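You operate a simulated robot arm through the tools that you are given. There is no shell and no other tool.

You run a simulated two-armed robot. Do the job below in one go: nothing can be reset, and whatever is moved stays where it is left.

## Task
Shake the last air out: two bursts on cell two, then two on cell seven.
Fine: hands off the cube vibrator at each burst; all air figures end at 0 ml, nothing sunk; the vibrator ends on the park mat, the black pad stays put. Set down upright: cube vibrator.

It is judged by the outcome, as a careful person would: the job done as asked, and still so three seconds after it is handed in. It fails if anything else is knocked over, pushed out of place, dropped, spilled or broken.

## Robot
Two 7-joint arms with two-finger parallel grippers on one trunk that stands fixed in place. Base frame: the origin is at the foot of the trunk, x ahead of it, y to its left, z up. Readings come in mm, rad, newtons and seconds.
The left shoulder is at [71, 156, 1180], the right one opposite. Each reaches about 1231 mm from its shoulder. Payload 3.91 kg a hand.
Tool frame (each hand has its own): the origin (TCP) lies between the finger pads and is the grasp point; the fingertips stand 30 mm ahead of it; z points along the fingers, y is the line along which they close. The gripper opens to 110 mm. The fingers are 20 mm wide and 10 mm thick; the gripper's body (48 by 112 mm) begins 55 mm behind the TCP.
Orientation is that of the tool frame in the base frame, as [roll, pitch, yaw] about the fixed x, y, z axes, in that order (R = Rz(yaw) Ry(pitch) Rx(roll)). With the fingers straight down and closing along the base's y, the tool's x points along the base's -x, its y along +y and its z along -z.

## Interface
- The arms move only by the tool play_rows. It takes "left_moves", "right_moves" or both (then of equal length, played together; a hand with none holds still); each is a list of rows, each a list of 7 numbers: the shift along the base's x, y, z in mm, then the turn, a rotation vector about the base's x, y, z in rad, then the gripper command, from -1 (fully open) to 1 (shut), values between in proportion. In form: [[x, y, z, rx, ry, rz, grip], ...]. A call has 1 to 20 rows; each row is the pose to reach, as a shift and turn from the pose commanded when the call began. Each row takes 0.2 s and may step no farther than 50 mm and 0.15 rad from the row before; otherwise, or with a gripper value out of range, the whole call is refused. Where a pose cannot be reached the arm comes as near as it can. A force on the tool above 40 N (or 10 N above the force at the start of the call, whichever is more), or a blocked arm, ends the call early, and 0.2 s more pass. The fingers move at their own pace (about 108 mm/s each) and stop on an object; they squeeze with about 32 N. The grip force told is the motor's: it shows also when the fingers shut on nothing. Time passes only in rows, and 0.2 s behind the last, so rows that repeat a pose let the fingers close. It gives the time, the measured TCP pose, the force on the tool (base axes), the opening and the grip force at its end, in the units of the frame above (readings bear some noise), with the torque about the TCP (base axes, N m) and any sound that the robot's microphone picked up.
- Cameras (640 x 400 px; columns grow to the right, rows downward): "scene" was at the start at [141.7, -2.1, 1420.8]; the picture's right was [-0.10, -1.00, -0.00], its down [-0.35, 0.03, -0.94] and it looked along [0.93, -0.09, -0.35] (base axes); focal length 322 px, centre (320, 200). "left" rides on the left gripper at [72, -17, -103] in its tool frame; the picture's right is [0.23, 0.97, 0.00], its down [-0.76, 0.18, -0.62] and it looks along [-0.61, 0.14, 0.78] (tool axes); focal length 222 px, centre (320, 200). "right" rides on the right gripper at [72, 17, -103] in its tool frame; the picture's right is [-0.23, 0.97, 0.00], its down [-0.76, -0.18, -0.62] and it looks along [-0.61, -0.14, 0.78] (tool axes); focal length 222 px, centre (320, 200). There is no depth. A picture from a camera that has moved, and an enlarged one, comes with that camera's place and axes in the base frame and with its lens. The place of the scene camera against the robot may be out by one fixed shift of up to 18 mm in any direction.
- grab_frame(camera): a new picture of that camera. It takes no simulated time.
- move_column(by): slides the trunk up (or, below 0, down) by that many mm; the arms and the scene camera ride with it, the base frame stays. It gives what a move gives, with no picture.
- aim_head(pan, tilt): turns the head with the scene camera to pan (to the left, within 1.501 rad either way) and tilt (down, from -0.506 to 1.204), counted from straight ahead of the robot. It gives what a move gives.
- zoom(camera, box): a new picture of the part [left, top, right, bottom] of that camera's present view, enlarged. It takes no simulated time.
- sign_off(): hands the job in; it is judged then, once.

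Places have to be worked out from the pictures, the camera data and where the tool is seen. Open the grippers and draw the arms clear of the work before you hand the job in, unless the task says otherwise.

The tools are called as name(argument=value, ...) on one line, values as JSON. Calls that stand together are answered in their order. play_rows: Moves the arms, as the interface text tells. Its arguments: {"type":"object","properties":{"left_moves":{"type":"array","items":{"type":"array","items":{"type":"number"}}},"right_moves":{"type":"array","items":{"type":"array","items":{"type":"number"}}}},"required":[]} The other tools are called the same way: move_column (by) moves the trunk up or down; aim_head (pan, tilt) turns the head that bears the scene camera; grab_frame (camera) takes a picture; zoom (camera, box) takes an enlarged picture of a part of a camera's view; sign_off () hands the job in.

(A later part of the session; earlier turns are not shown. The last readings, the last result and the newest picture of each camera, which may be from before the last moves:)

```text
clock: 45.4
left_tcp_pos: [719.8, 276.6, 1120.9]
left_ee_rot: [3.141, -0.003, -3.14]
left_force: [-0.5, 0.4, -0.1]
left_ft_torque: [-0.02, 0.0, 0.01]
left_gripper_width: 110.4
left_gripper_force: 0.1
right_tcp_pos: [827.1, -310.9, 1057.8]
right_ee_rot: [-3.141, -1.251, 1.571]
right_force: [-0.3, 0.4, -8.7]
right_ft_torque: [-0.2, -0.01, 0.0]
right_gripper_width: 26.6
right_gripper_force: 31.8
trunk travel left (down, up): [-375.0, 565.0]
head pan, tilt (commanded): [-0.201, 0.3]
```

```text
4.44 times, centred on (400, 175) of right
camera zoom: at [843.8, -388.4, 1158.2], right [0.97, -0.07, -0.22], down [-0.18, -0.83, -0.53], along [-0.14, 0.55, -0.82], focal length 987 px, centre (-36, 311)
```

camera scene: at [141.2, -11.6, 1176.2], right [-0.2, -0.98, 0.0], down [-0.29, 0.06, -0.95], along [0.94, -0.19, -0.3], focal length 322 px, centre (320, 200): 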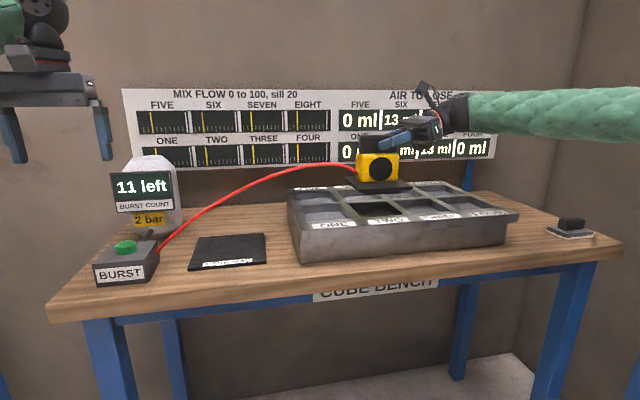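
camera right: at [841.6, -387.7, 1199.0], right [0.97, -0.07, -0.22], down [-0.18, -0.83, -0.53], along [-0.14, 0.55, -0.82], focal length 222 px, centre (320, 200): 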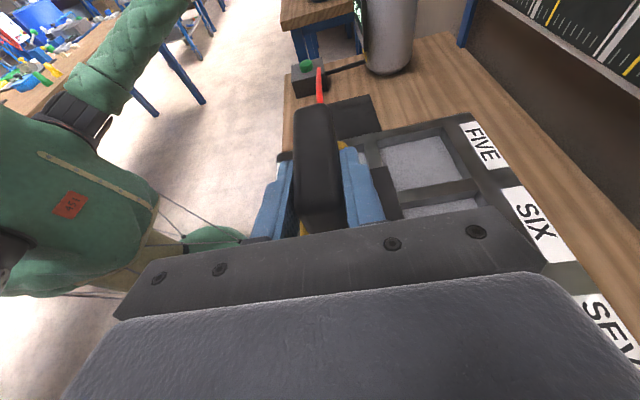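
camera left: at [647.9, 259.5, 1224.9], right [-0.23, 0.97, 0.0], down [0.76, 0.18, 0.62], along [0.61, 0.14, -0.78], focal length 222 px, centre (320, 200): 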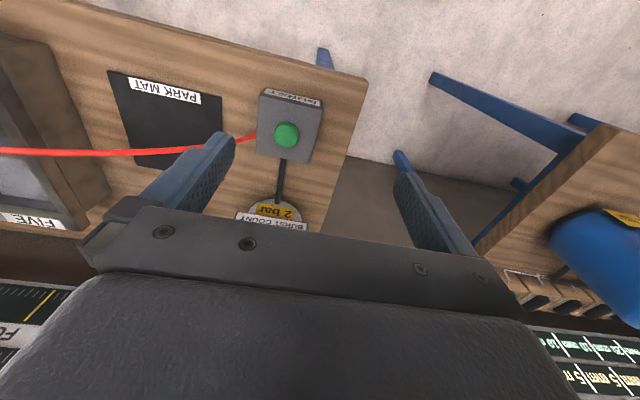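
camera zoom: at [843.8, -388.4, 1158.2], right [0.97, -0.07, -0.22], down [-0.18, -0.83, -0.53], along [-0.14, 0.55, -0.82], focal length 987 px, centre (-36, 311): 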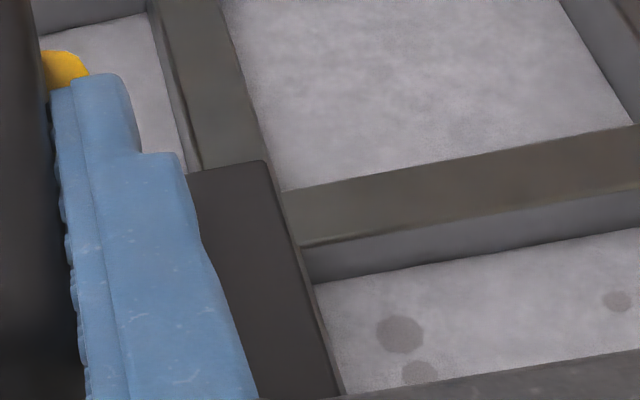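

Both views agree: about +3 mm too far in x, y within ~1.5 mm; the foot (≈84 mm) then clears the 100 mm opening all round. I shift −3 mm in x and lower gently to just above seating.

play_rows(right_moves=[[-3, 0, 0, 0, 0, 0, 1], [-3, 0, -5, 0, 0, 0, 1], [-3, 0, -10, 0, 0, 0, 1], [-3, 0, -14, 0, 0, 0, 1], [-3, 0, -14, 0, 0, 0, 1]])

zoom(camera="scene", box=[345, 185, 425, 235])

zoom(camera="right", box=[370, 120, 450, 220])

```text
clock: 46.6
left_tcp_pos: [720.6, 275.8, 1120.4]
left_ee_rot: [3.141, -0.002, -3.14]
left_force: [-0.4, 1.1, 0.4]
left_ft_torque: [-0.01, -0.02, 0.0]
left_gripper_width: 110.0
left_gripper_force: 0.0
right_tcp_pos: [823.1, -311.1, 1042.6]
right_ee_rot: [-3.139, -1.251, 1.569]
right_force: [-0.2, -0.1, -7.5]
right_ft_torque: [-0.19, -0.01, 0.02]
right_gripper_width: 26.7
right_gripper_force: 32.4
trunk travel left (down, up): [-375.0, 565.0]
head pan, tilt (commanded): [-0.201, 0.3]
```

```text
8.00 times, centred on (385, 210) of scene
camera zoom: at [141.0, -11.9, 1176.2], right [-0.2, -0.98, 0.0], down [-0.29, 0.06, -0.95], along [0.94, -0.19, -0.3], focal length 2579 px, centre (-200, 120)
```

zoom: 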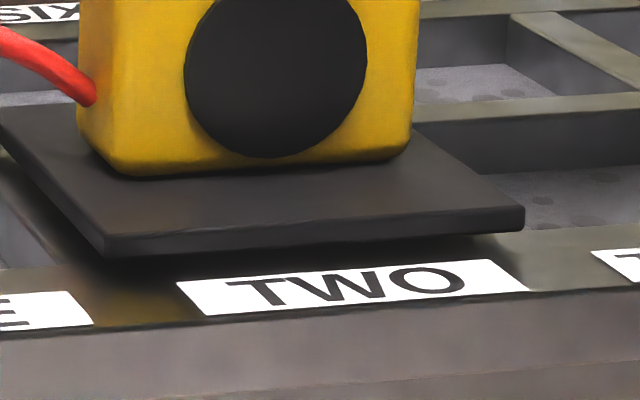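

```text
4.00 times, centred on (410, 170) of right
camera zoom: at [839.9, -387.7, 1144.2], right [0.97, -0.07, -0.22], down [-0.18, -0.83, -0.53], along [-0.14, 0.55, -0.82], focal length 888 px, centre (-40, 320)
```

zoom: 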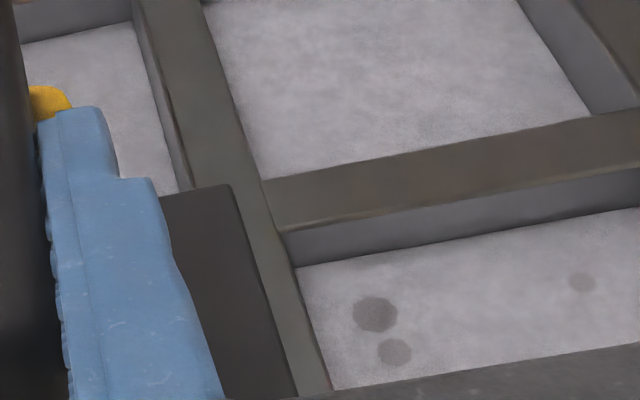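

The foot has entered the opening freely. I lower the last few millimetres slowly, watching the force for seating.

play_rows(right_moves=[[0, 0, -1, 0, 0, 0, 1], [0, 0, -2, 0, 0, 0, 1], [0, 0, -3, 0, 0, 0, 1], [0, 0, -3, 0, 0, 0, 1]])

zoom(camera="scene", box=[345, 185, 425, 235])

```text
clock: 47.6
left_tcp_pos: [720.4, 276.6, 1119.6]
left_ee_rot: [3.141, -0.002, -3.139]
left_force: [-1.4, 0.4, 1.1]
left_ft_torque: [0.01, -0.01, 0.0]
left_gripper_width: 110.2
left_gripper_force: 0.0
right_tcp_pos: [823.7, -311.9, 1040.5]
right_ee_rot: [-3.139, -1.251, 1.568]
right_force: [-0.1, 0.0, -8.2]
right_ft_torque: [-0.18, -0.02, -0.02]
right_gripper_width: 27.0
right_gripper_force: 31.5
trunk travel left (down, up): [-375.0, 565.0]
head pan, tilt (commanded): [-0.201, 0.3]
```

```text
8.00 times, centred on (385, 210) of scene
camera zoom: at [141.1, -11.9, 1176.2], right [-0.2, -0.98, 0.0], down [-0.29, 0.06, -0.95], along [0.94, -0.19, -0.3], focal length 2579 px, centre (-200, 120)
```

zoom: 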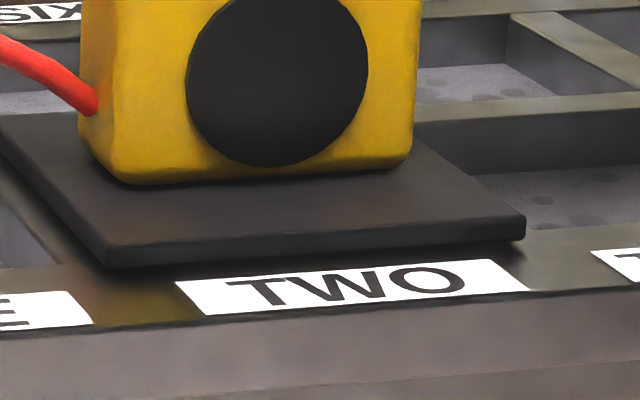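

Not seated yet. I go on down in 1 mm steps.

play_rows(right_moves=[[0, 0, -1, 0, 0, 0, 1], [0, 0, -2, 0, 0, 0, 1], [0, 0, -2, 0, 0, 0, 1]])

zoom(camera="scene", box=[345, 185, 425, 235])

```text
clock: 48.4
left_tcp_pos: [720.6, 277.0, 1119.3]
left_ee_rot: [-3.141, 0.0, 3.14]
left_force: [0.2, -0.4, -1.1]
left_ft_torque: [-0.03, -0.01, -0.03]
left_gripper_width: 110.0
left_gripper_force: 0.1
right_tcp_pos: [823.3, -312.4, 1039.6]
right_ee_rot: [3.141, -1.252, 1.574]
right_force: [2.2, -1.9, -2.0]
right_ft_torque: [0.26, 0.2, -0.07]
right_gripper_width: 26.8
right_gripper_force: 31.6
trunk travel left (down, up): [-375.0, 565.0]
head pan, tilt (commanded): [-0.201, 0.3]
```

```text
8.00 times, centred on (385, 210) of scene
camera zoom: at [140.8, -11.9, 1176.4], right [-0.2, -0.98, 0.0], down [-0.29, 0.06, -0.95], along [0.94, -0.19, -0.3], focal length 2579 px, centre (-200, 120)
```

zoom: 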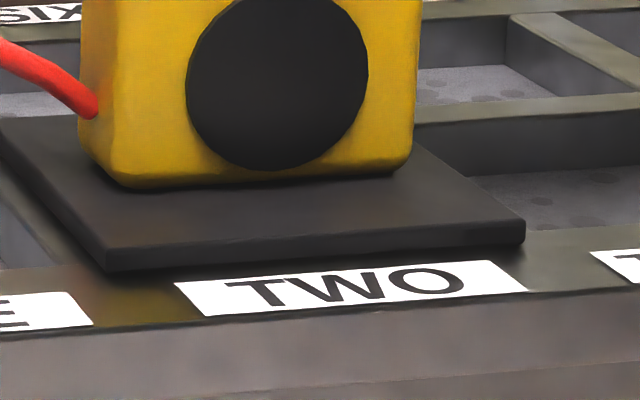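

Contact: most of the weight is now on the rim at the predicted height. I settle 0.7 mm more and open the fingers.

play_rows(right_moves=[[0, 0, -0.7, 0, 0, 0, 1], [0, 0, -0.7, 0, 0, 0, 0.45], [0, 0, -0.7, 0, 0, 0, 0.3], [0, 0, -0.7, 0, 0, 0, 0], [0, 0, -0.7, 0, 0, 0, 0]])

zoom(camera="scene", box=[340, 130, 440, 235])

zoom(camera="right", box=[250, 90, 470, 240])

```text
clock: 49.6
left_tcp_pos: [719.4, 276.0, 1120.4]
left_ee_rot: [3.141, 0.0, -3.14]
left_force: [-0.3, -0.2, -0.3]
left_ft_torque: [0.02, 0.02, 0.03]
left_gripper_width: 110.0
left_gripper_force: 0.0
right_tcp_pos: [824.0, -311.1, 1038.0]
right_ee_rot: [-3.141, -1.251, 1.57]
right_force: [0.3, 1.1, 0.5]
right_ft_torque: [-0.01, -0.04, 0.01]
right_gripper_width: 55.0
right_gripper_force: 0.0
trunk travel left (down, up): [-375.0, 565.0]
head pan, tilt (commanded): [-0.201, 0.3]
```

```text
3.81 times, centred on (390, 182) of scene
camera zoom: at [140.5, -11.7, 1176.3], right [-0.2, -0.98, 0.0], down [-0.29, 0.06, -0.96], along [0.94, -0.19, -0.3], focal length 1228 px, centre (53, 267)
```

zoom: 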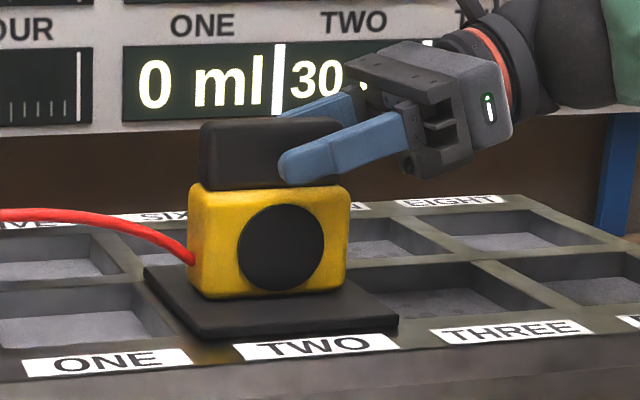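

```text
2.67 times, centred on (360, 165) of right
camera zoom: at [839.6, -388.2, 1139.1], right [0.97, -0.07, -0.22], down [-0.18, -0.83, -0.53], along [-0.14, 0.55, -0.82], focal length 592 px, centre (213, 293)
```

zoom: 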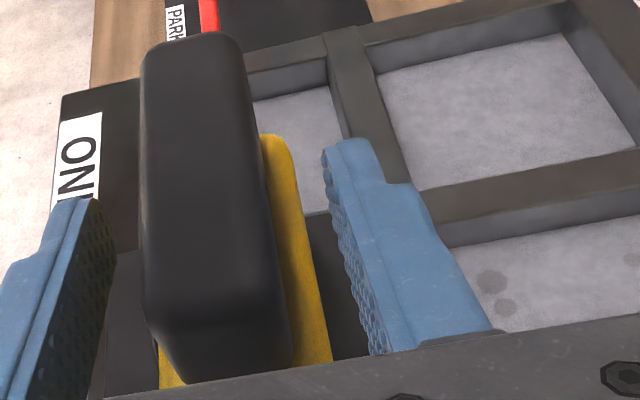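

The vibrator stands upright on cell two and the fingers are clear of the handle. I open fully and back the right hand off well away, while the left hand closes its fingers and moves to hover over the burst button near (786,241).

play_rows(right_moves=[[0, 0, 0, 0, 0, 0, -1], [0, 0, 0, 0, 0, 0, -1], [0, -15, 5, 0, 0, 0, -1], [0, -40, 13, 0, 0, 0, -1], [0, -75, 30, 0, 0, 0, -1], [0, -100, 60, 0, 0, 0, -1], [0, -115, 90, 0, 0, 0, -1]], left_moves=[[10, -5, -20, 0, 0, 0, 0], [20, -10, -40, 0, 0, 0, 0.5], [30, -15, -60, 0, 0, 0, 1], [40, -20, -80, 0, 0, 0, 1], [50, -28, -100, 0, 0, 0, 1], [60, -35, -115, 0, 0, 0, 1], [66, -35, -120, 0, 0, 0, 1]])

grab_frame(camera="scene")

grab_frame(camera="left")

zoom(camera="left", box=[230, 80, 410, 230])

```text
clock: 51.2
left_tcp_pos: [786.6, 242.8, 1000.5]
left_ee_rot: [3.141, -0.001, -3.141]
left_force: [1.1, -0.3, -0.1]
left_ft_torque: [0.02, 0.0, 0.01]
left_gripper_width: 0.0
left_gripper_force: 32.4
right_tcp_pos: [821.4, -427.4, 1127.8]
right_ee_rot: [3.14, -1.251, 1.572]
right_force: [-0.1, 0.6, -0.4]
right_ft_torque: [0.0, 0.02, -0.01]
right_gripper_width: 109.9
right_gripper_force: 0.1
trunk travel left (down, up): [-375.0, 565.0]
head pan, tilt (commanded): [-0.201, 0.3]
```

```text
taken
camera scene: at [140.3, -11.5, 1176.3], right [-0.2, -0.98, 0.0], down [-0.29, 0.06, -0.96], along [0.94, -0.19, -0.3], focal length 322 px, centre (320, 200)
```

scene: 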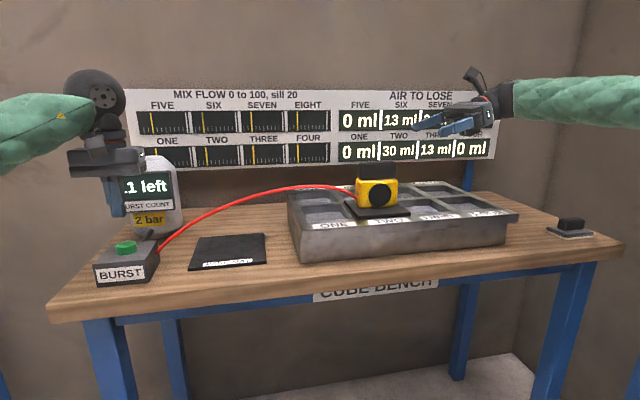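

```text
taken
camera left: at [713.8, 225.3, 1105.1], right [-0.23, 0.97, 0.0], down [0.76, 0.18, 0.62], along [0.61, 0.14, -0.78], focal length 222 px, centre (320, 200)
```

left: 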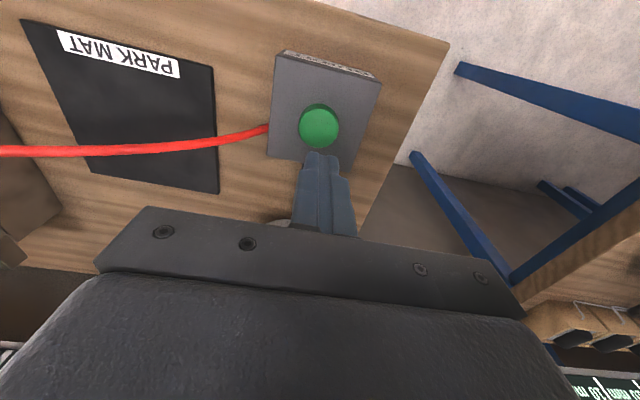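

```text
2.67 times, centred on (320, 155) of left
camera zoom: at [713.8, 225.3, 1105.1], right [-0.23, 0.97, 0.0], down [0.76, 0.18, 0.62], along [0.61, 0.14, -0.78], focal length 592 px, centre (320, 320)
```

zoom: 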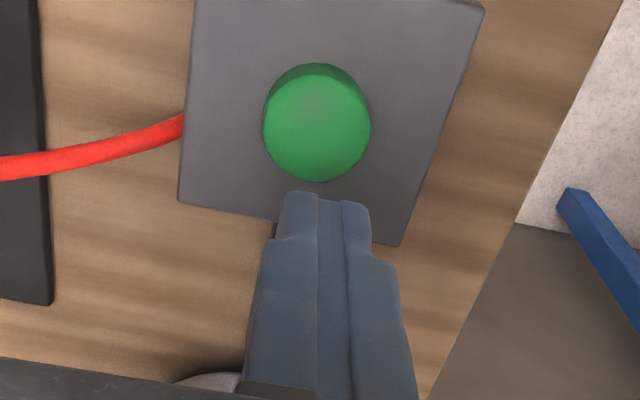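

Right hand is well clear, and the closed left fingertips are right over the button (centre ≈(789,242), 37 mm wide). I descend to just above it.

play_rows(left_moves=[[2, 0, -20, 0, 0, 0, 1], [2, 0, -40, 0, 0, 0, 1], [2, 0, -52, 0, 0, 0, 1], [2, 0, -56, 0, 0, 0, 1], [2, 0, -56, 0, 0, 0, 1]])

zoom(camera="left", box=[230, 80, 410, 230])

zoom(camera="scene", box=[80, 160, 200, 300])

```text
clock: 52.4
left_tcp_pos: [787.8, 241.2, 945.5]
left_ee_rot: [-3.14, 0.001, -3.138]
left_force: [0.0, 1.1, 2.7]
left_ft_torque: [0.05, 0.01, -0.03]
left_gripper_width: 0.1
left_gripper_force: 31.8
right_tcp_pos: [822.2, -425.9, 1126.8]
right_ee_rot: [3.141, -1.251, 1.574]
right_force: [0.1, -0.3, -0.6]
right_ft_torque: [-0.02, -0.01, 0.0]
right_gripper_width: 109.9
right_gripper_force: 0.1
trunk travel left (down, up): [-375.0, 565.0]
head pan, tilt (commanded): [-0.201, 0.3]
heard: click
```

```text
2.67 times, centred on (320, 155) of left
camera zoom: at [715.2, 224.5, 1048.9], right [-0.23, 0.97, 0.0], down [0.76, 0.18, 0.62], along [0.61, 0.14, -0.78], focal length 592 px, centre (320, 320)
```

zoom: 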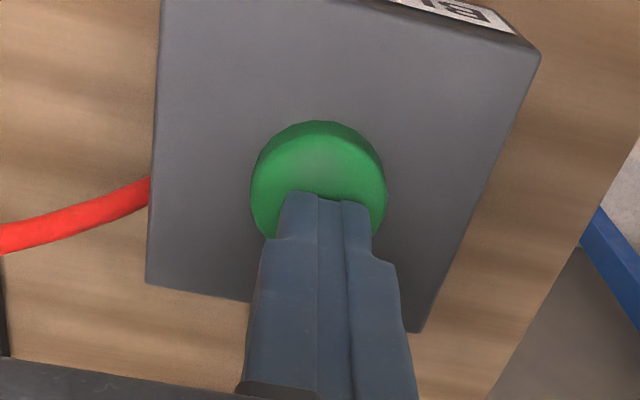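

```text
2.86 times, centred on (140, 230) of scene
camera zoom: at [140.4, -11.7, 1176.3], right [-0.2, -0.98, 0.0], down [-0.29, 0.06, -0.96], along [0.94, -0.19, -0.3], focal length 921 px, centre (834, 114)
```

zoom: 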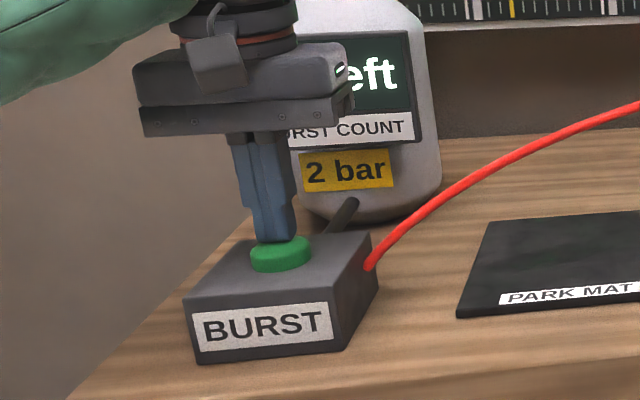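

A click was heard — the button has fired already. I check the boards at once before moving.

grab_frame(camera="scene")

zoom(camera="scene", box=[120, 80, 340, 180])

zoom(camera="scene", box=[330, 80, 510, 240])

```text
taken
camera scene: at [140.4, -11.7, 1176.3], right [-0.2, -0.98, 0.0], down [-0.29, 0.06, -0.96], along [0.94, -0.19, -0.3], focal length 322 px, centre (320, 200)
```

scene: 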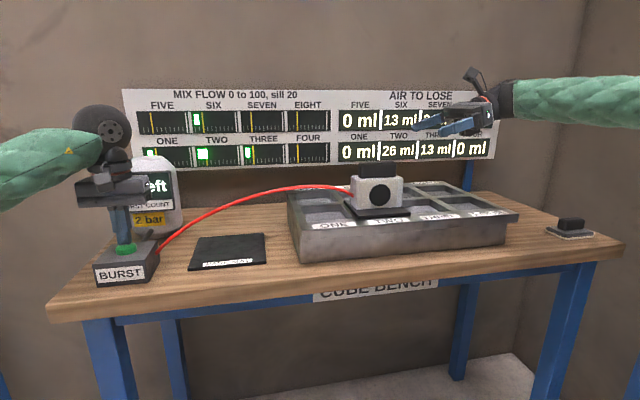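

```text
2.91 times, centred on (230, 130) of scene
camera zoom: at [140.4, -11.7, 1176.3], right [-0.2, -0.98, 0.0], down [-0.29, 0.06, -0.96], along [0.94, -0.19, -0.3], focal length 938 px, centre (582, 404)
```

zoom: 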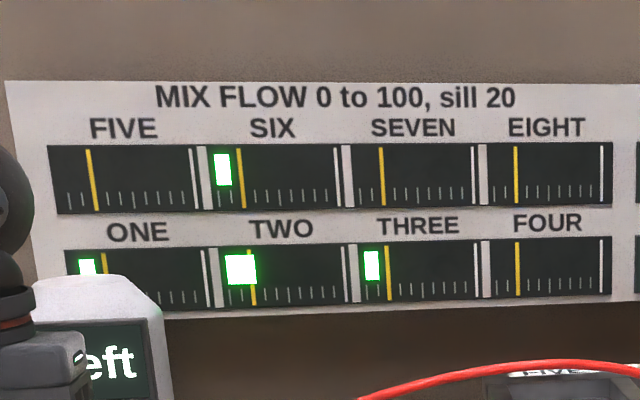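

```text
2.50 times, centred on (420, 160) of scene
camera zoom: at [140.4, -11.7, 1176.3], right [-0.2, -0.98, 0.0], down [-0.29, 0.06, -0.96], along [0.94, -0.19, -0.3], focal length 806 px, centre (70, 300)
```

zoom: 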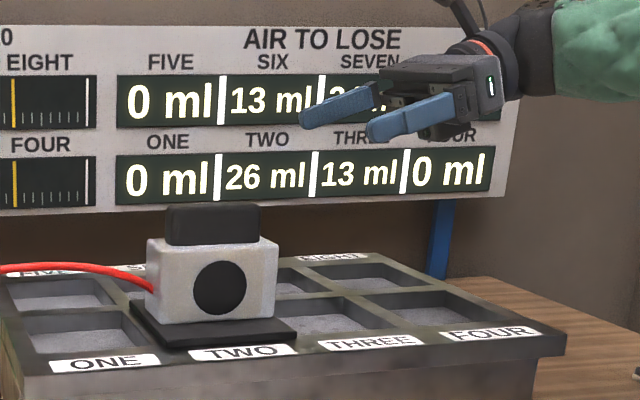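

Now it's clear: flow bars (green) started at 0 and rise during a burst; the vibrator glows white while running, and air leaves once flow passes the sill. Two is at 26 ml already. I lift the left fingertip off the button and watch how flow and air evolve.

play_rows(left_moves=[[0, 0, 15, 0, 0, 0, 1]])

zoom(camera="scene", box=[120, 80, 340, 180])

zoom(camera="scene", box=[330, 80, 510, 240])

```text
clock: 52.8
left_tcp_pos: [787.2, 243.1, 959.8]
left_ee_rot: [3.141, -0.002, -3.14]
left_force: [0.3, 0.2, 0.3]
left_ft_torque: [-0.03, 0.0, 0.0]
left_gripper_width: 0.0
left_gripper_force: 31.9
right_tcp_pos: [821.5, -427.5, 1128.3]
right_ee_rot: [3.14, -1.252, 1.572]
right_force: [0.3, -0.5, -0.3]
right_ft_torque: [0.04, -0.02, 0.0]
right_gripper_width: 109.9
right_gripper_force: 0.1
trunk travel left (down, up): [-375.0, 565.0]
head pan, tilt (commanded): [-0.201, 0.3]
```

```text
2.91 times, centred on (230, 130) of scene
camera zoom: at [140.3, -11.9, 1176.3], right [-0.2, -0.98, 0.0], down [-0.29, 0.06, -0.96], along [0.94, -0.19, -0.3], focal length 938 px, centre (582, 404)
```

zoom: 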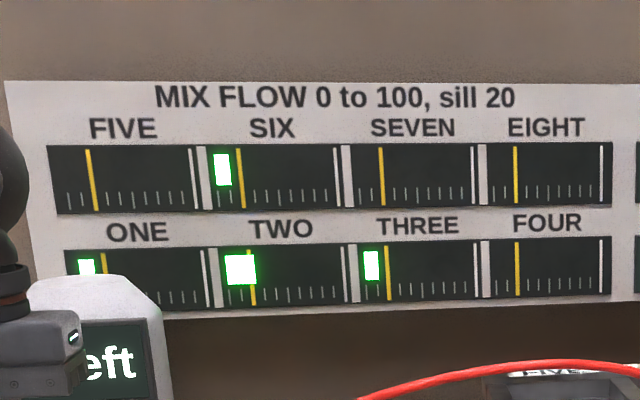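

```text
2.50 times, centred on (420, 160) of scene
camera zoom: at [140.3, -11.9, 1176.3], right [-0.2, -0.98, 0.0], down [-0.29, 0.06, -0.96], along [0.94, -0.19, -0.3], focal length 806 px, centre (70, 300)
```

zoom: 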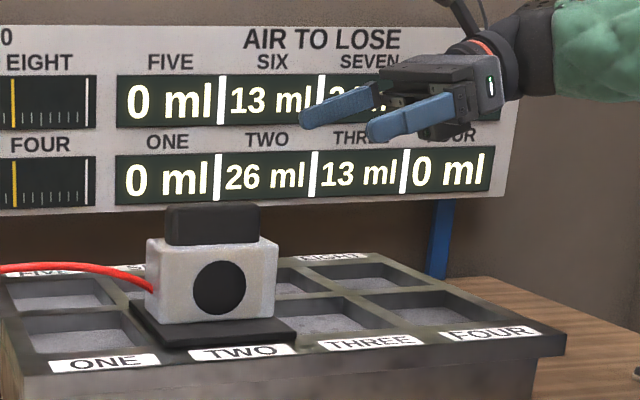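

Flow two reads about 24 and air fell 4 ml; neighbours are at ~12. I wait a moment with the fingertip raised further to see whether the flow decays and whether the vibrator stops.

play_rows(left_moves=[[0, 0, 20, 0, 0, 0, 1], [0, 0, 40, 0, 0, 0, 1], [0, 0, 40, 0, 0, 0, 1]])

zoom(camera="scene", box=[120, 80, 340, 240])

zoom(camera="scene", box=[330, 80, 510, 240])

```text
clock: 53.6
left_tcp_pos: [788.1, 242.5, 999.5]
left_ee_rot: [-3.141, 0.001, -3.138]
left_force: [0.3, -1.1, -0.1]
left_ft_torque: [0.04, 0.04, 0.0]
left_gripper_width: 0.0
left_gripper_force: 32.2
right_tcp_pos: [822.5, -427.2, 1128.7]
right_ee_rot: [3.141, -1.25, 1.572]
right_force: [0.5, -0.8, -1.1]
right_ft_torque: [-0.01, -0.01, 0.03]
right_gripper_width: 110.1
right_gripper_force: 0.0
trunk travel left (down, up): [-375.0, 565.0]
head pan, tilt (commanded): [-0.201, 0.3]
```

```text
2.50 times, centred on (230, 160) of scene
camera zoom: at [140.7, -11.7, 1176.2], right [-0.2, -0.98, 0.0], down [-0.29, 0.06, -0.96], along [0.94, -0.19, -0.3], focal length 806 px, centre (545, 300)
```

zoom: 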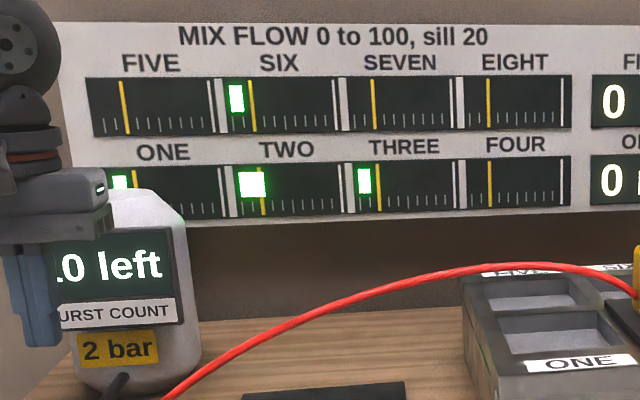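

```text
2.50 times, centred on (420, 160) of scene
camera zoom: at [140.7, -11.7, 1176.2], right [-0.2, -0.98, 0.0], down [-0.29, 0.06, -0.96], along [0.94, -0.19, -0.3], focal length 806 px, centre (70, 300)
```

zoom: 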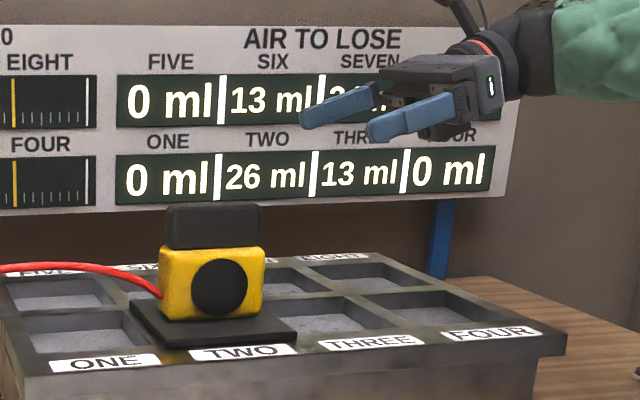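

The burst ended: 10 left, two at 26 ml, flow holding at ~24 (neighbours ~12), vibrator undisturbed. Hands are clear of it, so I give the second burst on cell two, pressing as before and lifting off.

play_rows(left_moves=[[0, 0, -20, 0, 0, 0, 1], [0, 0, -40, 0, 0, 0, 1], [0, 0, -50, 0, 0, 0, 1], [0, 0, -55, 0, 0, 0, 1], [0, 0, -55, 0, 0, 0, 1]])

zoom(camera="scene", box=[120, 80, 340, 180])

zoom(camera="scene", box=[330, 80, 510, 240])

```text
clock: 54.8
left_tcp_pos: [787.8, 241.5, 944.7]
left_ee_rot: [3.142, 0.0, -3.141]
left_force: [1.0, -0.7, 2.3]
left_ft_torque: [-0.03, 0.0, -0.01]
left_gripper_width: 0.2
left_gripper_force: 32.5
right_tcp_pos: [821.4, -426.6, 1128.2]
right_ee_rot: [-3.141, -1.253, 1.572]
right_force: [-0.1, -0.8, -1.2]
right_ft_torque: [0.01, 0.0, -0.01]
right_gripper_width: 110.3
right_gripper_force: 0.1
trunk travel left (down, up): [-375.0, 565.0]
head pan, tilt (commanded): [-0.201, 0.3]
```

```text
2.91 times, centred on (230, 130) of scene
camera zoom: at [140.5, -11.8, 1176.3], right [-0.2, -0.98, 0.0], down [-0.29, 0.06, -0.96], along [0.94, -0.19, -0.3], focal length 938 px, centre (582, 404)
```

zoom: 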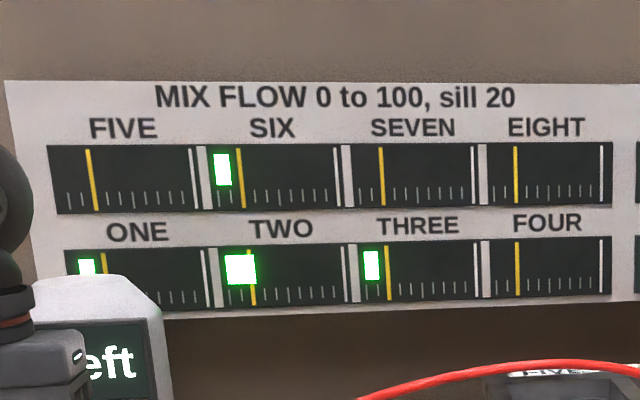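

```text
2.50 times, centred on (420, 160) of scene
camera zoom: at [140.5, -11.8, 1176.3], right [-0.2, -0.98, 0.0], down [-0.29, 0.06, -0.96], along [0.94, -0.19, -0.3], focal length 806 px, centre (70, 300)
```

zoom: 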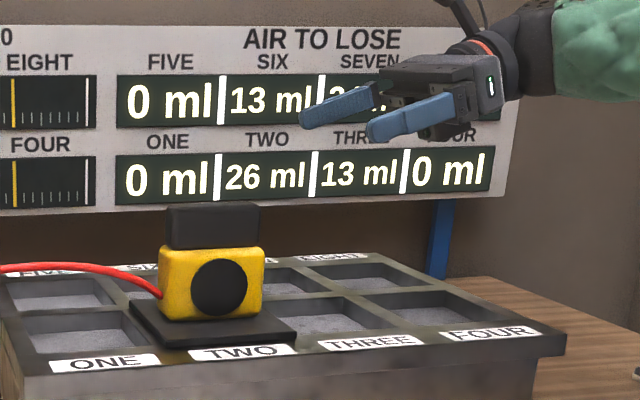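

Touching (2.3 N) but no click this time. I press about 2 mm further.

play_rows(left_moves=[[0, 0, -1, 0, 0, 0, 1], [0, 0, -2, 0, 0, 0, 1]])

zoom(camera="scene", box=[120, 80, 340, 180])

zoom(camera="scene", box=[330, 80, 510, 240])

```text
clock: 55.4
left_tcp_pos: [787.5, 240.8, 942.6]
left_ee_rot: [-3.141, 0.0, -3.141]
left_force: [1.3, -0.4, 2.2]
left_ft_torque: [-0.02, -0.03, 0.01]
left_gripper_width: 0.0
left_gripper_force: 32.5
right_tcp_pos: [820.8, -426.4, 1127.2]
right_ee_rot: [-3.14, -1.253, 1.573]
right_force: [0.0, 0.0, -0.9]
right_ft_torque: [0.03, -0.02, 0.0]
right_gripper_width: 110.1
right_gripper_force: 0.1
trunk travel left (down, up): [-375.0, 565.0]
head pan, tilt (commanded): [-0.201, 0.3]
heard: click
```

```text
2.91 times, centred on (230, 130) of scene
camera zoom: at [140.4, -11.9, 1176.3], right [-0.2, -0.98, 0.0], down [-0.29, 0.06, -0.96], along [0.94, -0.19, -0.3], focal length 938 px, centre (582, 404)
```

zoom: 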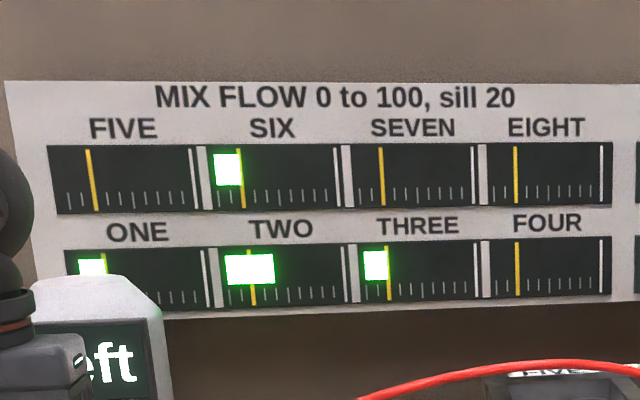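

```text
2.50 times, centred on (420, 160) of scene
camera zoom: at [140.4, -11.9, 1176.3], right [-0.2, -0.98, 0.0], down [-0.29, 0.06, -0.96], along [0.94, -0.19, -0.3], focal length 806 px, centre (70, 300)
```

zoom: 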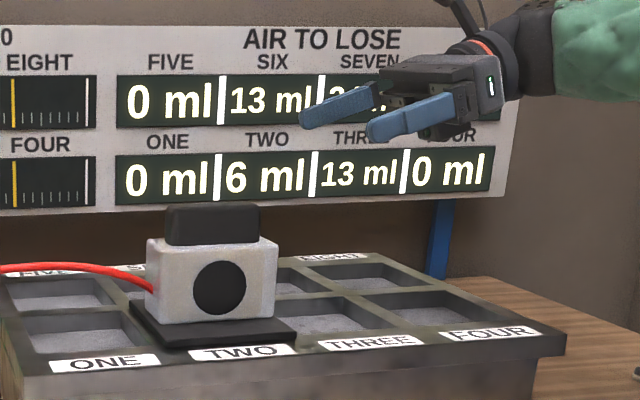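

Click heard and the burst is running: two down to 6 ml, flow still rising (~40, neighbours ~21). I lift the fingertip off and watch it finish.

play_rows(left_moves=[[0, 0, 12, 0, 0, 0, 1]])

zoom(camera="scene", box=[120, 80, 340, 180])

zoom(camera="scene", box=[330, 80, 510, 240])

```text
clock: 55.8
left_tcp_pos: [787.2, 241.4, 954.0]
left_ee_rot: [-3.14, -0.001, -3.138]
left_force: [-0.1, 0.8, -0.6]
left_ft_torque: [-0.01, 0.03, 0.01]
left_gripper_width: 0.3
left_gripper_force: 32.2
right_tcp_pos: [821.3, -427.7, 1128.4]
right_ee_rot: [-3.141, -1.251, 1.572]
right_force: [-0.1, -0.5, 0.2]
right_ft_torque: [0.01, 0.06, 0.02]
right_gripper_width: 110.0
right_gripper_force: 0.0
trunk travel left (down, up): [-375.0, 565.0]
head pan, tilt (commanded): [-0.201, 0.3]
```

```text
2.91 times, centred on (230, 130) of scene
camera zoom: at [140.4, -11.9, 1176.2], right [-0.2, -0.98, 0.0], down [-0.29, 0.06, -0.96], along [0.94, -0.19, -0.3], focal length 938 px, centre (582, 404)
```

zoom: 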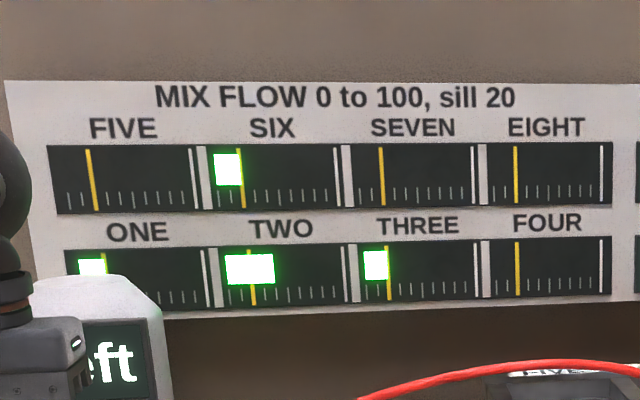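

```text
2.50 times, centred on (420, 160) of scene
camera zoom: at [140.4, -11.9, 1176.2], right [-0.2, -0.98, 0.0], down [-0.29, 0.06, -0.96], along [0.94, -0.19, -0.3], focal length 806 px, centre (70, 300)
```

zoom: 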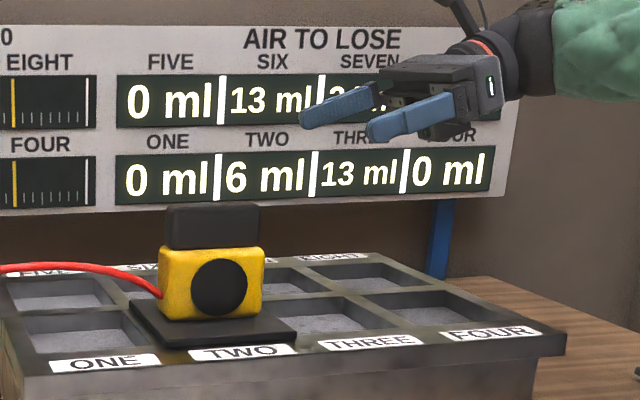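

The second burst is done: two at 6 ml with flow 40, neighbours at the sill (20) — consistent with each burst adding 24/12 while older flow fades by a third, so the remaining 6 ml of two should leave as bursts go on at seven. The vibrator stands unmoved. I check that the empty right hand can reach the carry pose for cell seven and lift the left hand off.

play_rows(right_moves=[[35, 0, 10, 0, 0, 0, -1], [70, -2, 20, 0, 0, 0, -1], [100, -4, 20, 0, 0, 0, -1], [122, -6, 20, 0, 0, 0, -1], [122, -6, 20, 0, 0, 0, -1]], left_moves=[[0, 0, 20, 0, 0, 0, 1], [0, 0, 44, 0, 0, 0, 1], [0, 0, 44, 0, 0, 0, 1], [0, 0, 44, 0, 0, 0, 1], [0, 0, 44, 0, 0, 0, 1]])

grab_frame(camera="scene")

zoom(camera="scene", box=[120, 80, 500, 200])

grab_frame(camera="right")

```text
clock: 57.0
left_tcp_pos: [786.0, 243.1, 999.6]
left_ee_rot: [-3.142, 0.001, -3.139]
left_force: [0.0, -0.7, -0.6]
left_ft_torque: [-0.03, 0.01, 0.02]
left_gripper_width: 0.0
left_gripper_force: 32.0
right_tcp_pos: [945.5, -432.1, 1149.7]
right_ee_rot: [-3.141, -1.25, 1.573]
right_force: [-0.3, -0.4, 0.4]
right_ft_torque: [0.02, -0.01, 0.0]
right_gripper_width: 110.3
right_gripper_force: 0.1
trunk travel left (down, up): [-375.0, 565.0]
head pan, tilt (commanded): [-0.201, 0.3]
```

```text
taken
camera scene: at [140.3, -11.8, 1176.4], right [-0.2, -0.98, 0.0], down [-0.29, 0.06, -0.96], along [0.94, -0.19, -0.3], focal length 322 px, centre (320, 200)
```

scene: 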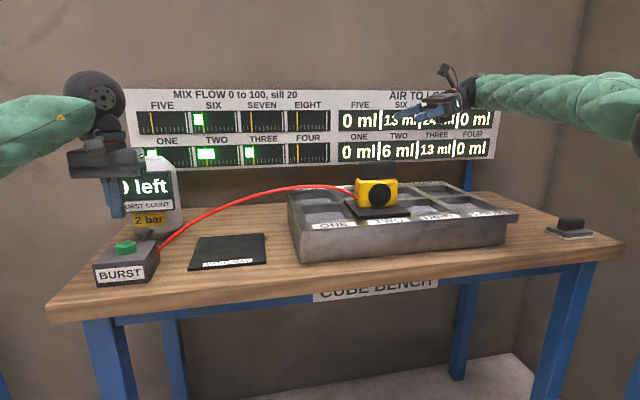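

```text
1.68 times, centred on (310, 140) of scene
camera zoom: at [140.3, -11.8, 1176.4], right [-0.2, -0.98, 0.0], down [-0.29, 0.06, -0.96], along [0.94, -0.19, -0.3], focal length 543 px, centre (337, 301)
```

zoom: 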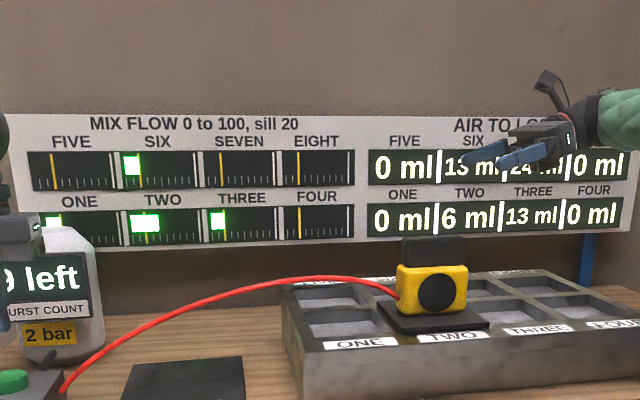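

```text
taken
camera right: at [961.9, -509.3, 1250.1], right [0.97, -0.07, -0.22], down [-0.18, -0.83, -0.53], along [-0.14, 0.55, -0.82], focal length 222 px, centre (320, 200)
```

right: 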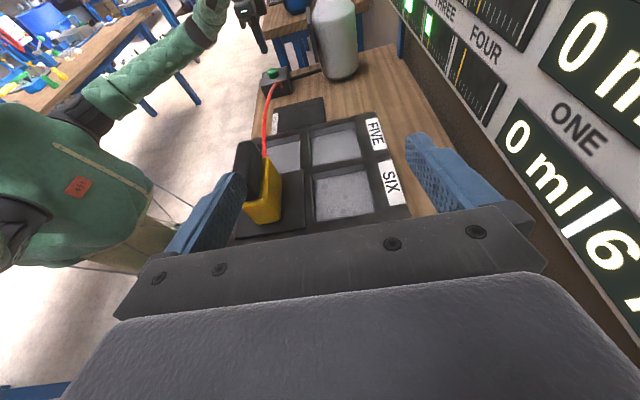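

Reach for cell seven is fine (9 left; two 6, three 13, six 13, seven 24). I bring the right hand back and re-approach the handle along the reverse of the way I left.

play_rows(right_moves=[[-35, 2, 0, 0, 0, 0, -1], [-75, 4, 0, 0, 0, 0, -1], [-105, 6, 0, 0, 0, 0, -1], [-122, 6, -20, 0, 0, 0, -1], [-122, 21, -50, 0, 0, 0, -1], [-122, 46, -80, 0, 0, 0, -1], [-122, 66, -92, 0, 0, 0, -1], [-122, 81, -97, 0, 0, 0, -1], [-122, 81, -97, 0, 0, 0, -1]])

zoom(camera="right", box=[230, 90, 450, 240])

zoom(camera="scene", box=[340, 130, 460, 235])

```text
clock: 59.0
left_tcp_pos: [785.4, 242.0, 998.1]
left_ee_rot: [3.14, 0.001, -3.14]
left_force: [0.3, 0.2, 0.4]
left_ft_torque: [0.02, 0.03, -0.02]
left_gripper_width: 0.0
left_gripper_force: 31.7
right_tcp_pos: [824.2, -351.2, 1048.6]
right_ee_rot: [3.14, -1.251, 1.572]
right_force: [-1.0, -0.7, -0.5]
right_ft_torque: [0.01, 0.02, 0.02]
right_gripper_width: 110.1
right_gripper_force: 0.0
trunk travel left (down, up): [-375.0, 565.0]
head pan, tilt (commanded): [-0.201, 0.3]
```

```text
2.67 times, centred on (340, 165) of right
camera zoom: at [840.1, -427.5, 1150.3], right [0.97, -0.07, -0.22], down [-0.18, -0.83, -0.53], along [-0.14, 0.55, -0.82], focal length 592 px, centre (267, 293)
```

zoom: 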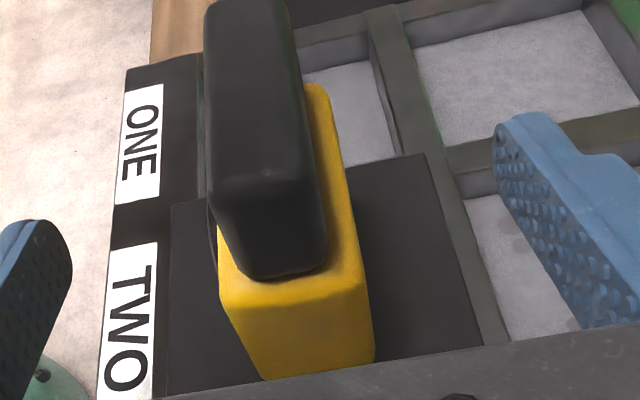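

```text
3.81 times, centred on (400, 182) of scene
camera zoom: at [140.4, -11.8, 1176.3], right [-0.2, -0.98, 0.0], down [-0.29, 0.06, -0.96], along [0.94, -0.19, -0.3], focal length 1228 px, centre (15, 267)
```

zoom: 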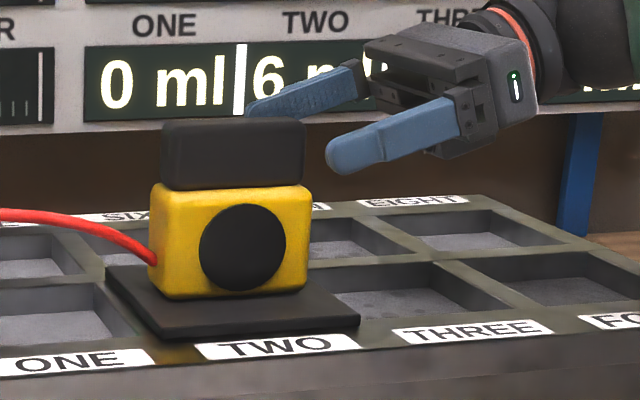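

Aligned: the handle is centred between the open fingers. I advance the remaining (0,+40,−13) and grip.

play_rows(right_moves=[[0, 15, -5, 0, 0, 0, -1], [0, 28, -9, 0, 0, 0, -1], [0, 40, -13, 0, 0, 0, -1], [0, 40, -13, 0, 0, 0, 0.2], [0, 40, -13, 0, 0, 0, 0.45], [0, 40, -13, 0, 0, 0, 1], [0, 40, -13, 0, 0, 0, 1]])

zoom(camera="scene", box=[340, 130, 460, 235])

zoom(camera="right", box=[230, 90, 450, 240])

```text
clock: 60.6
left_tcp_pos: [786.5, 242.4, 999.3]
left_ee_rot: [-3.141, -0.001, -3.14]
left_force: [-0.6, -0.3, -0.3]
left_ft_torque: [0.03, -0.02, 0.01]
left_gripper_width: 0.3
left_gripper_force: 32.1
right_tcp_pos: [822.2, -310.8, 1037.9]
right_ee_rot: [3.141, -1.252, 1.574]
right_force: [-1.8, 1.0, -0.2]
right_ft_torque: [0.21, 0.02, -0.09]
right_gripper_width: 26.9
right_gripper_force: 31.7
trunk travel left (down, up): [-375.0, 565.0]
head pan, tilt (commanded): [-0.201, 0.3]
```

```text
3.81 times, centred on (400, 182) of scene
camera zoom: at [140.4, -11.7, 1176.3], right [-0.2, -0.98, 0.0], down [-0.29, 0.06, -0.96], along [0.94, -0.19, -0.3], focal length 1228 px, centre (15, 267)
```

zoom: 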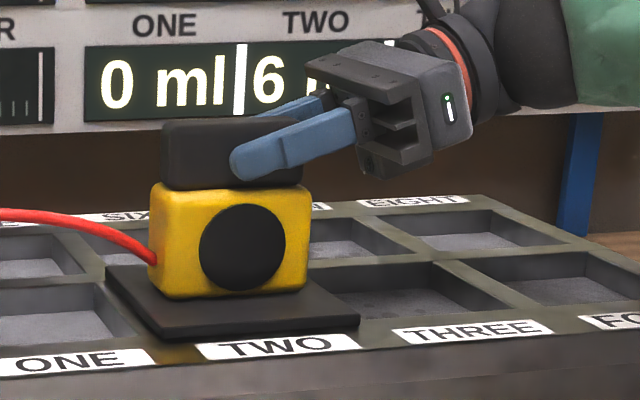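

```text
2.67 times, centred on (340, 165) of right
camera zoom: at [840.2, -387.4, 1139.1], right [0.97, -0.07, -0.22], down [-0.18, -0.83, -0.53], along [-0.14, 0.55, -0.82], focal length 592 px, centre (267, 293)
```

zoom: 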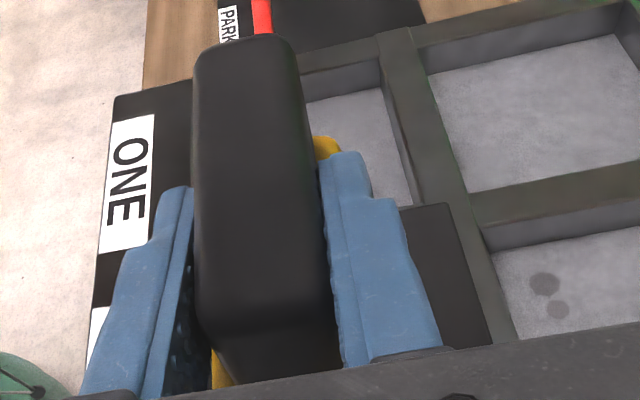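

Gripped again. I lift 50 mm and carry diagonally (+120.5, −120.5) to hover over cell seven.

play_rows(right_moves=[[0, 0, 4, 0, 0, 0, 1], [0, 0, 14, 0, 0, 0, 1], [0, 0, 30, 0, 0, 0, 1], [0, 0, 48, 0, 0, 0, 1], [0, 0, 50, 0, 0, 0, 1], [22, -22, 50, 0, 0, 0, 1], [46, -46, 50, 0, 0, 0, 1], [70, -70, 50, 0, 0, 0, 1], [94, -94, 50, 0, 0, 0, 1], [114, -114, 50, 0, 0, 0, 1], [120.5, -120.5, 50, 0, 0, 0, 1], [120.5, -120.5, 50, 0, 0, 0, 1]])

grab_frame(camera="scene")

zoom(camera="scene", box=[370, 150, 480, 225])

zoom(camera="right", box=[280, 70, 480, 220])

```text
clock: 63.2
left_tcp_pos: [786.4, 242.2, 998.4]
left_ee_rot: [3.141, -0.003, -3.14]
left_force: [-0.4, 0.3, 0.1]
left_ft_torque: [0.01, 0.0, 0.01]
left_gripper_width: 0.0
left_gripper_force: 32.2
right_tcp_pos: [944.3, -429.6, 1086.0]
right_ee_rot: [-3.141, -1.25, 1.569]
right_force: [0.5, 0.5, -7.2]
right_ft_torque: [-0.2, 0.0, -0.04]
right_gripper_width: 27.1
right_gripper_force: 32.2
trunk travel left (down, up): [-375.0, 565.0]
head pan, tilt (commanded): [-0.201, 0.3]
```

```text
taken
camera scene: at [141.2, -12.0, 1176.2], right [-0.2, -0.98, 0.0], down [-0.29, 0.06, -0.95], along [0.94, -0.19, -0.3], focal length 322 px, centre (320, 200)
```

scene: 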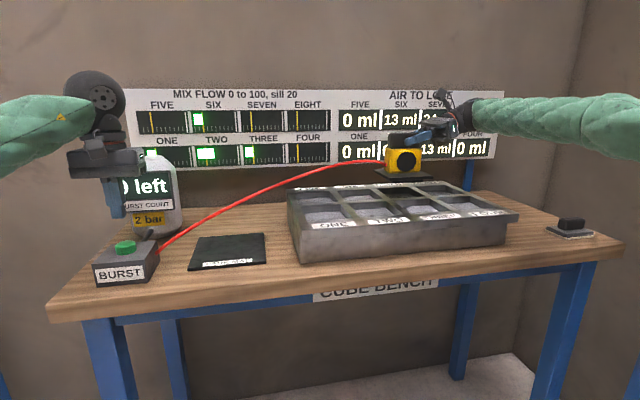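

```text
5.33 times, centred on (425, 188) of scene
camera zoom: at [141.2, -12.0, 1176.2], right [-0.2, -0.98, 0.0], down [-0.29, 0.06, -0.95], along [0.94, -0.19, -0.3], focal length 1719 px, centre (-240, 267)
```

zoom: 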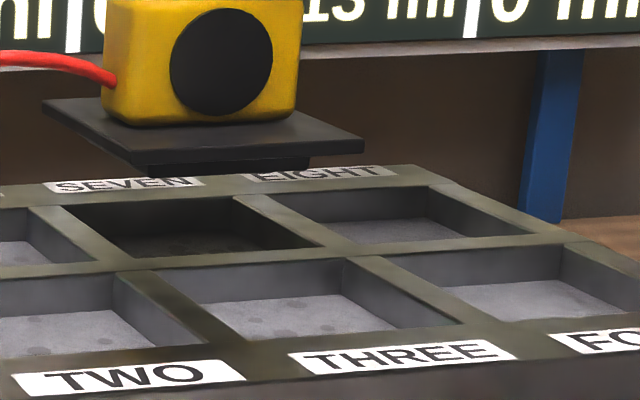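

```text
2.67 times, centred on (380, 145) of right
camera zoom: at [961.6, -507.1, 1188.0], right [0.97, -0.07, -0.22], down [-0.18, -0.83, -0.53], along [-0.14, 0.55, -0.82], focal length 592 px, centre (160, 347)
```

zoom: 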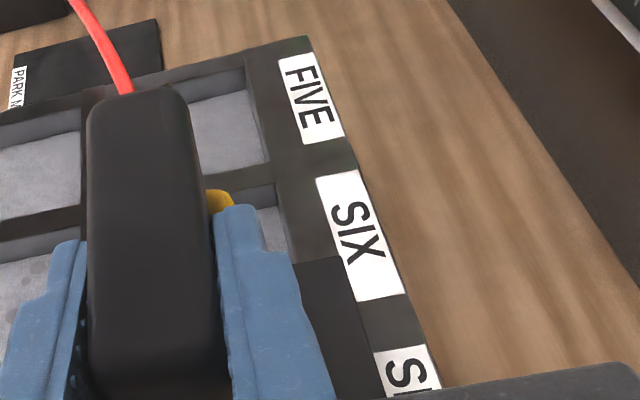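

The shadow falls into cell seven, as wanted. I lower 25 mm (foot still ~14 mm above the rim) and zoom in to check alignment.

play_rows(right_moves=[[0, 0, -10, 0, 0, 0, 1], [0, 0, -20, 0, 0, 0, 1], [0, 0, -25, 0, 0, 0, 1], [0, 0, -25, 0, 0, 0, 1]])

zoom(camera="scene", box=[375, 165, 455, 215])

zoom(camera="right", box=[320, 90, 480, 230])

```text
clock: 64.2
left_tcp_pos: [787.0, 241.9, 998.4]
left_ee_rot: [3.141, -0.002, -3.14]
left_force: [0.6, 0.4, -0.2]
left_ft_torque: [-0.03, 0.01, -0.02]
left_gripper_width: 0.0
left_gripper_force: 32.0
right_tcp_pos: [944.2, -432.2, 1062.4]
right_ee_rot: [-3.141, -1.252, 1.567]
right_force: [0.6, -0.4, -7.8]
right_ft_torque: [-0.16, 0.0, 0.02]
right_gripper_width: 26.7
right_gripper_force: 31.9
trunk travel left (down, up): [-375.0, 565.0]
head pan, tilt (commanded): [-0.201, 0.3]
```

```text
8.00 times, centred on (415, 190) of scene
camera zoom: at [141.2, -12.0, 1176.2], right [-0.2, -0.98, 0.0], down [-0.29, 0.06, -0.95], along [0.94, -0.19, -0.3], focal length 2579 px, centre (-440, 280)
```

zoom: 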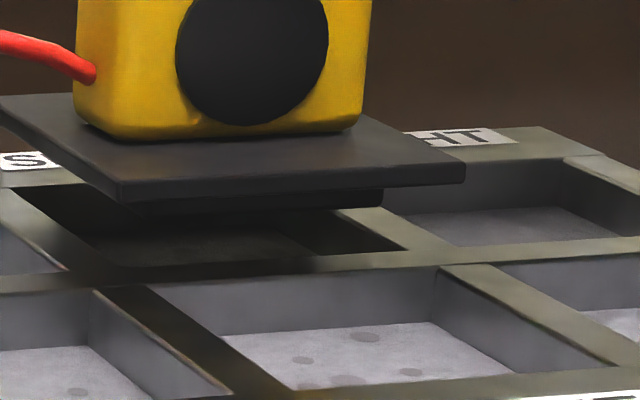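

```text
2.86 times, centred on (400, 160) of right
camera zoom: at [960.9, -509.0, 1163.6], right [0.97, -0.07, -0.22], down [-0.18, -0.83, -0.53], along [-0.14, 0.55, -0.82], focal length 635 px, centre (91, 314)
```

zoom: 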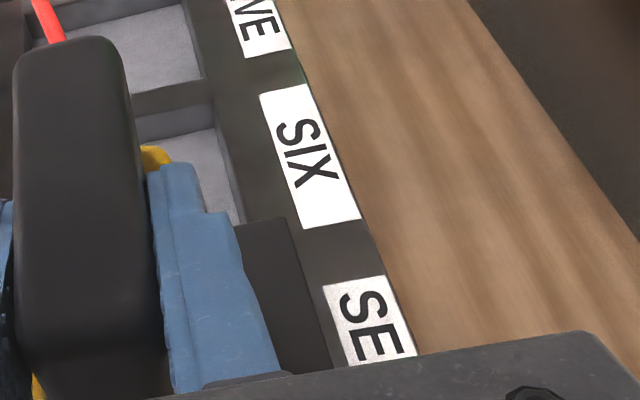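

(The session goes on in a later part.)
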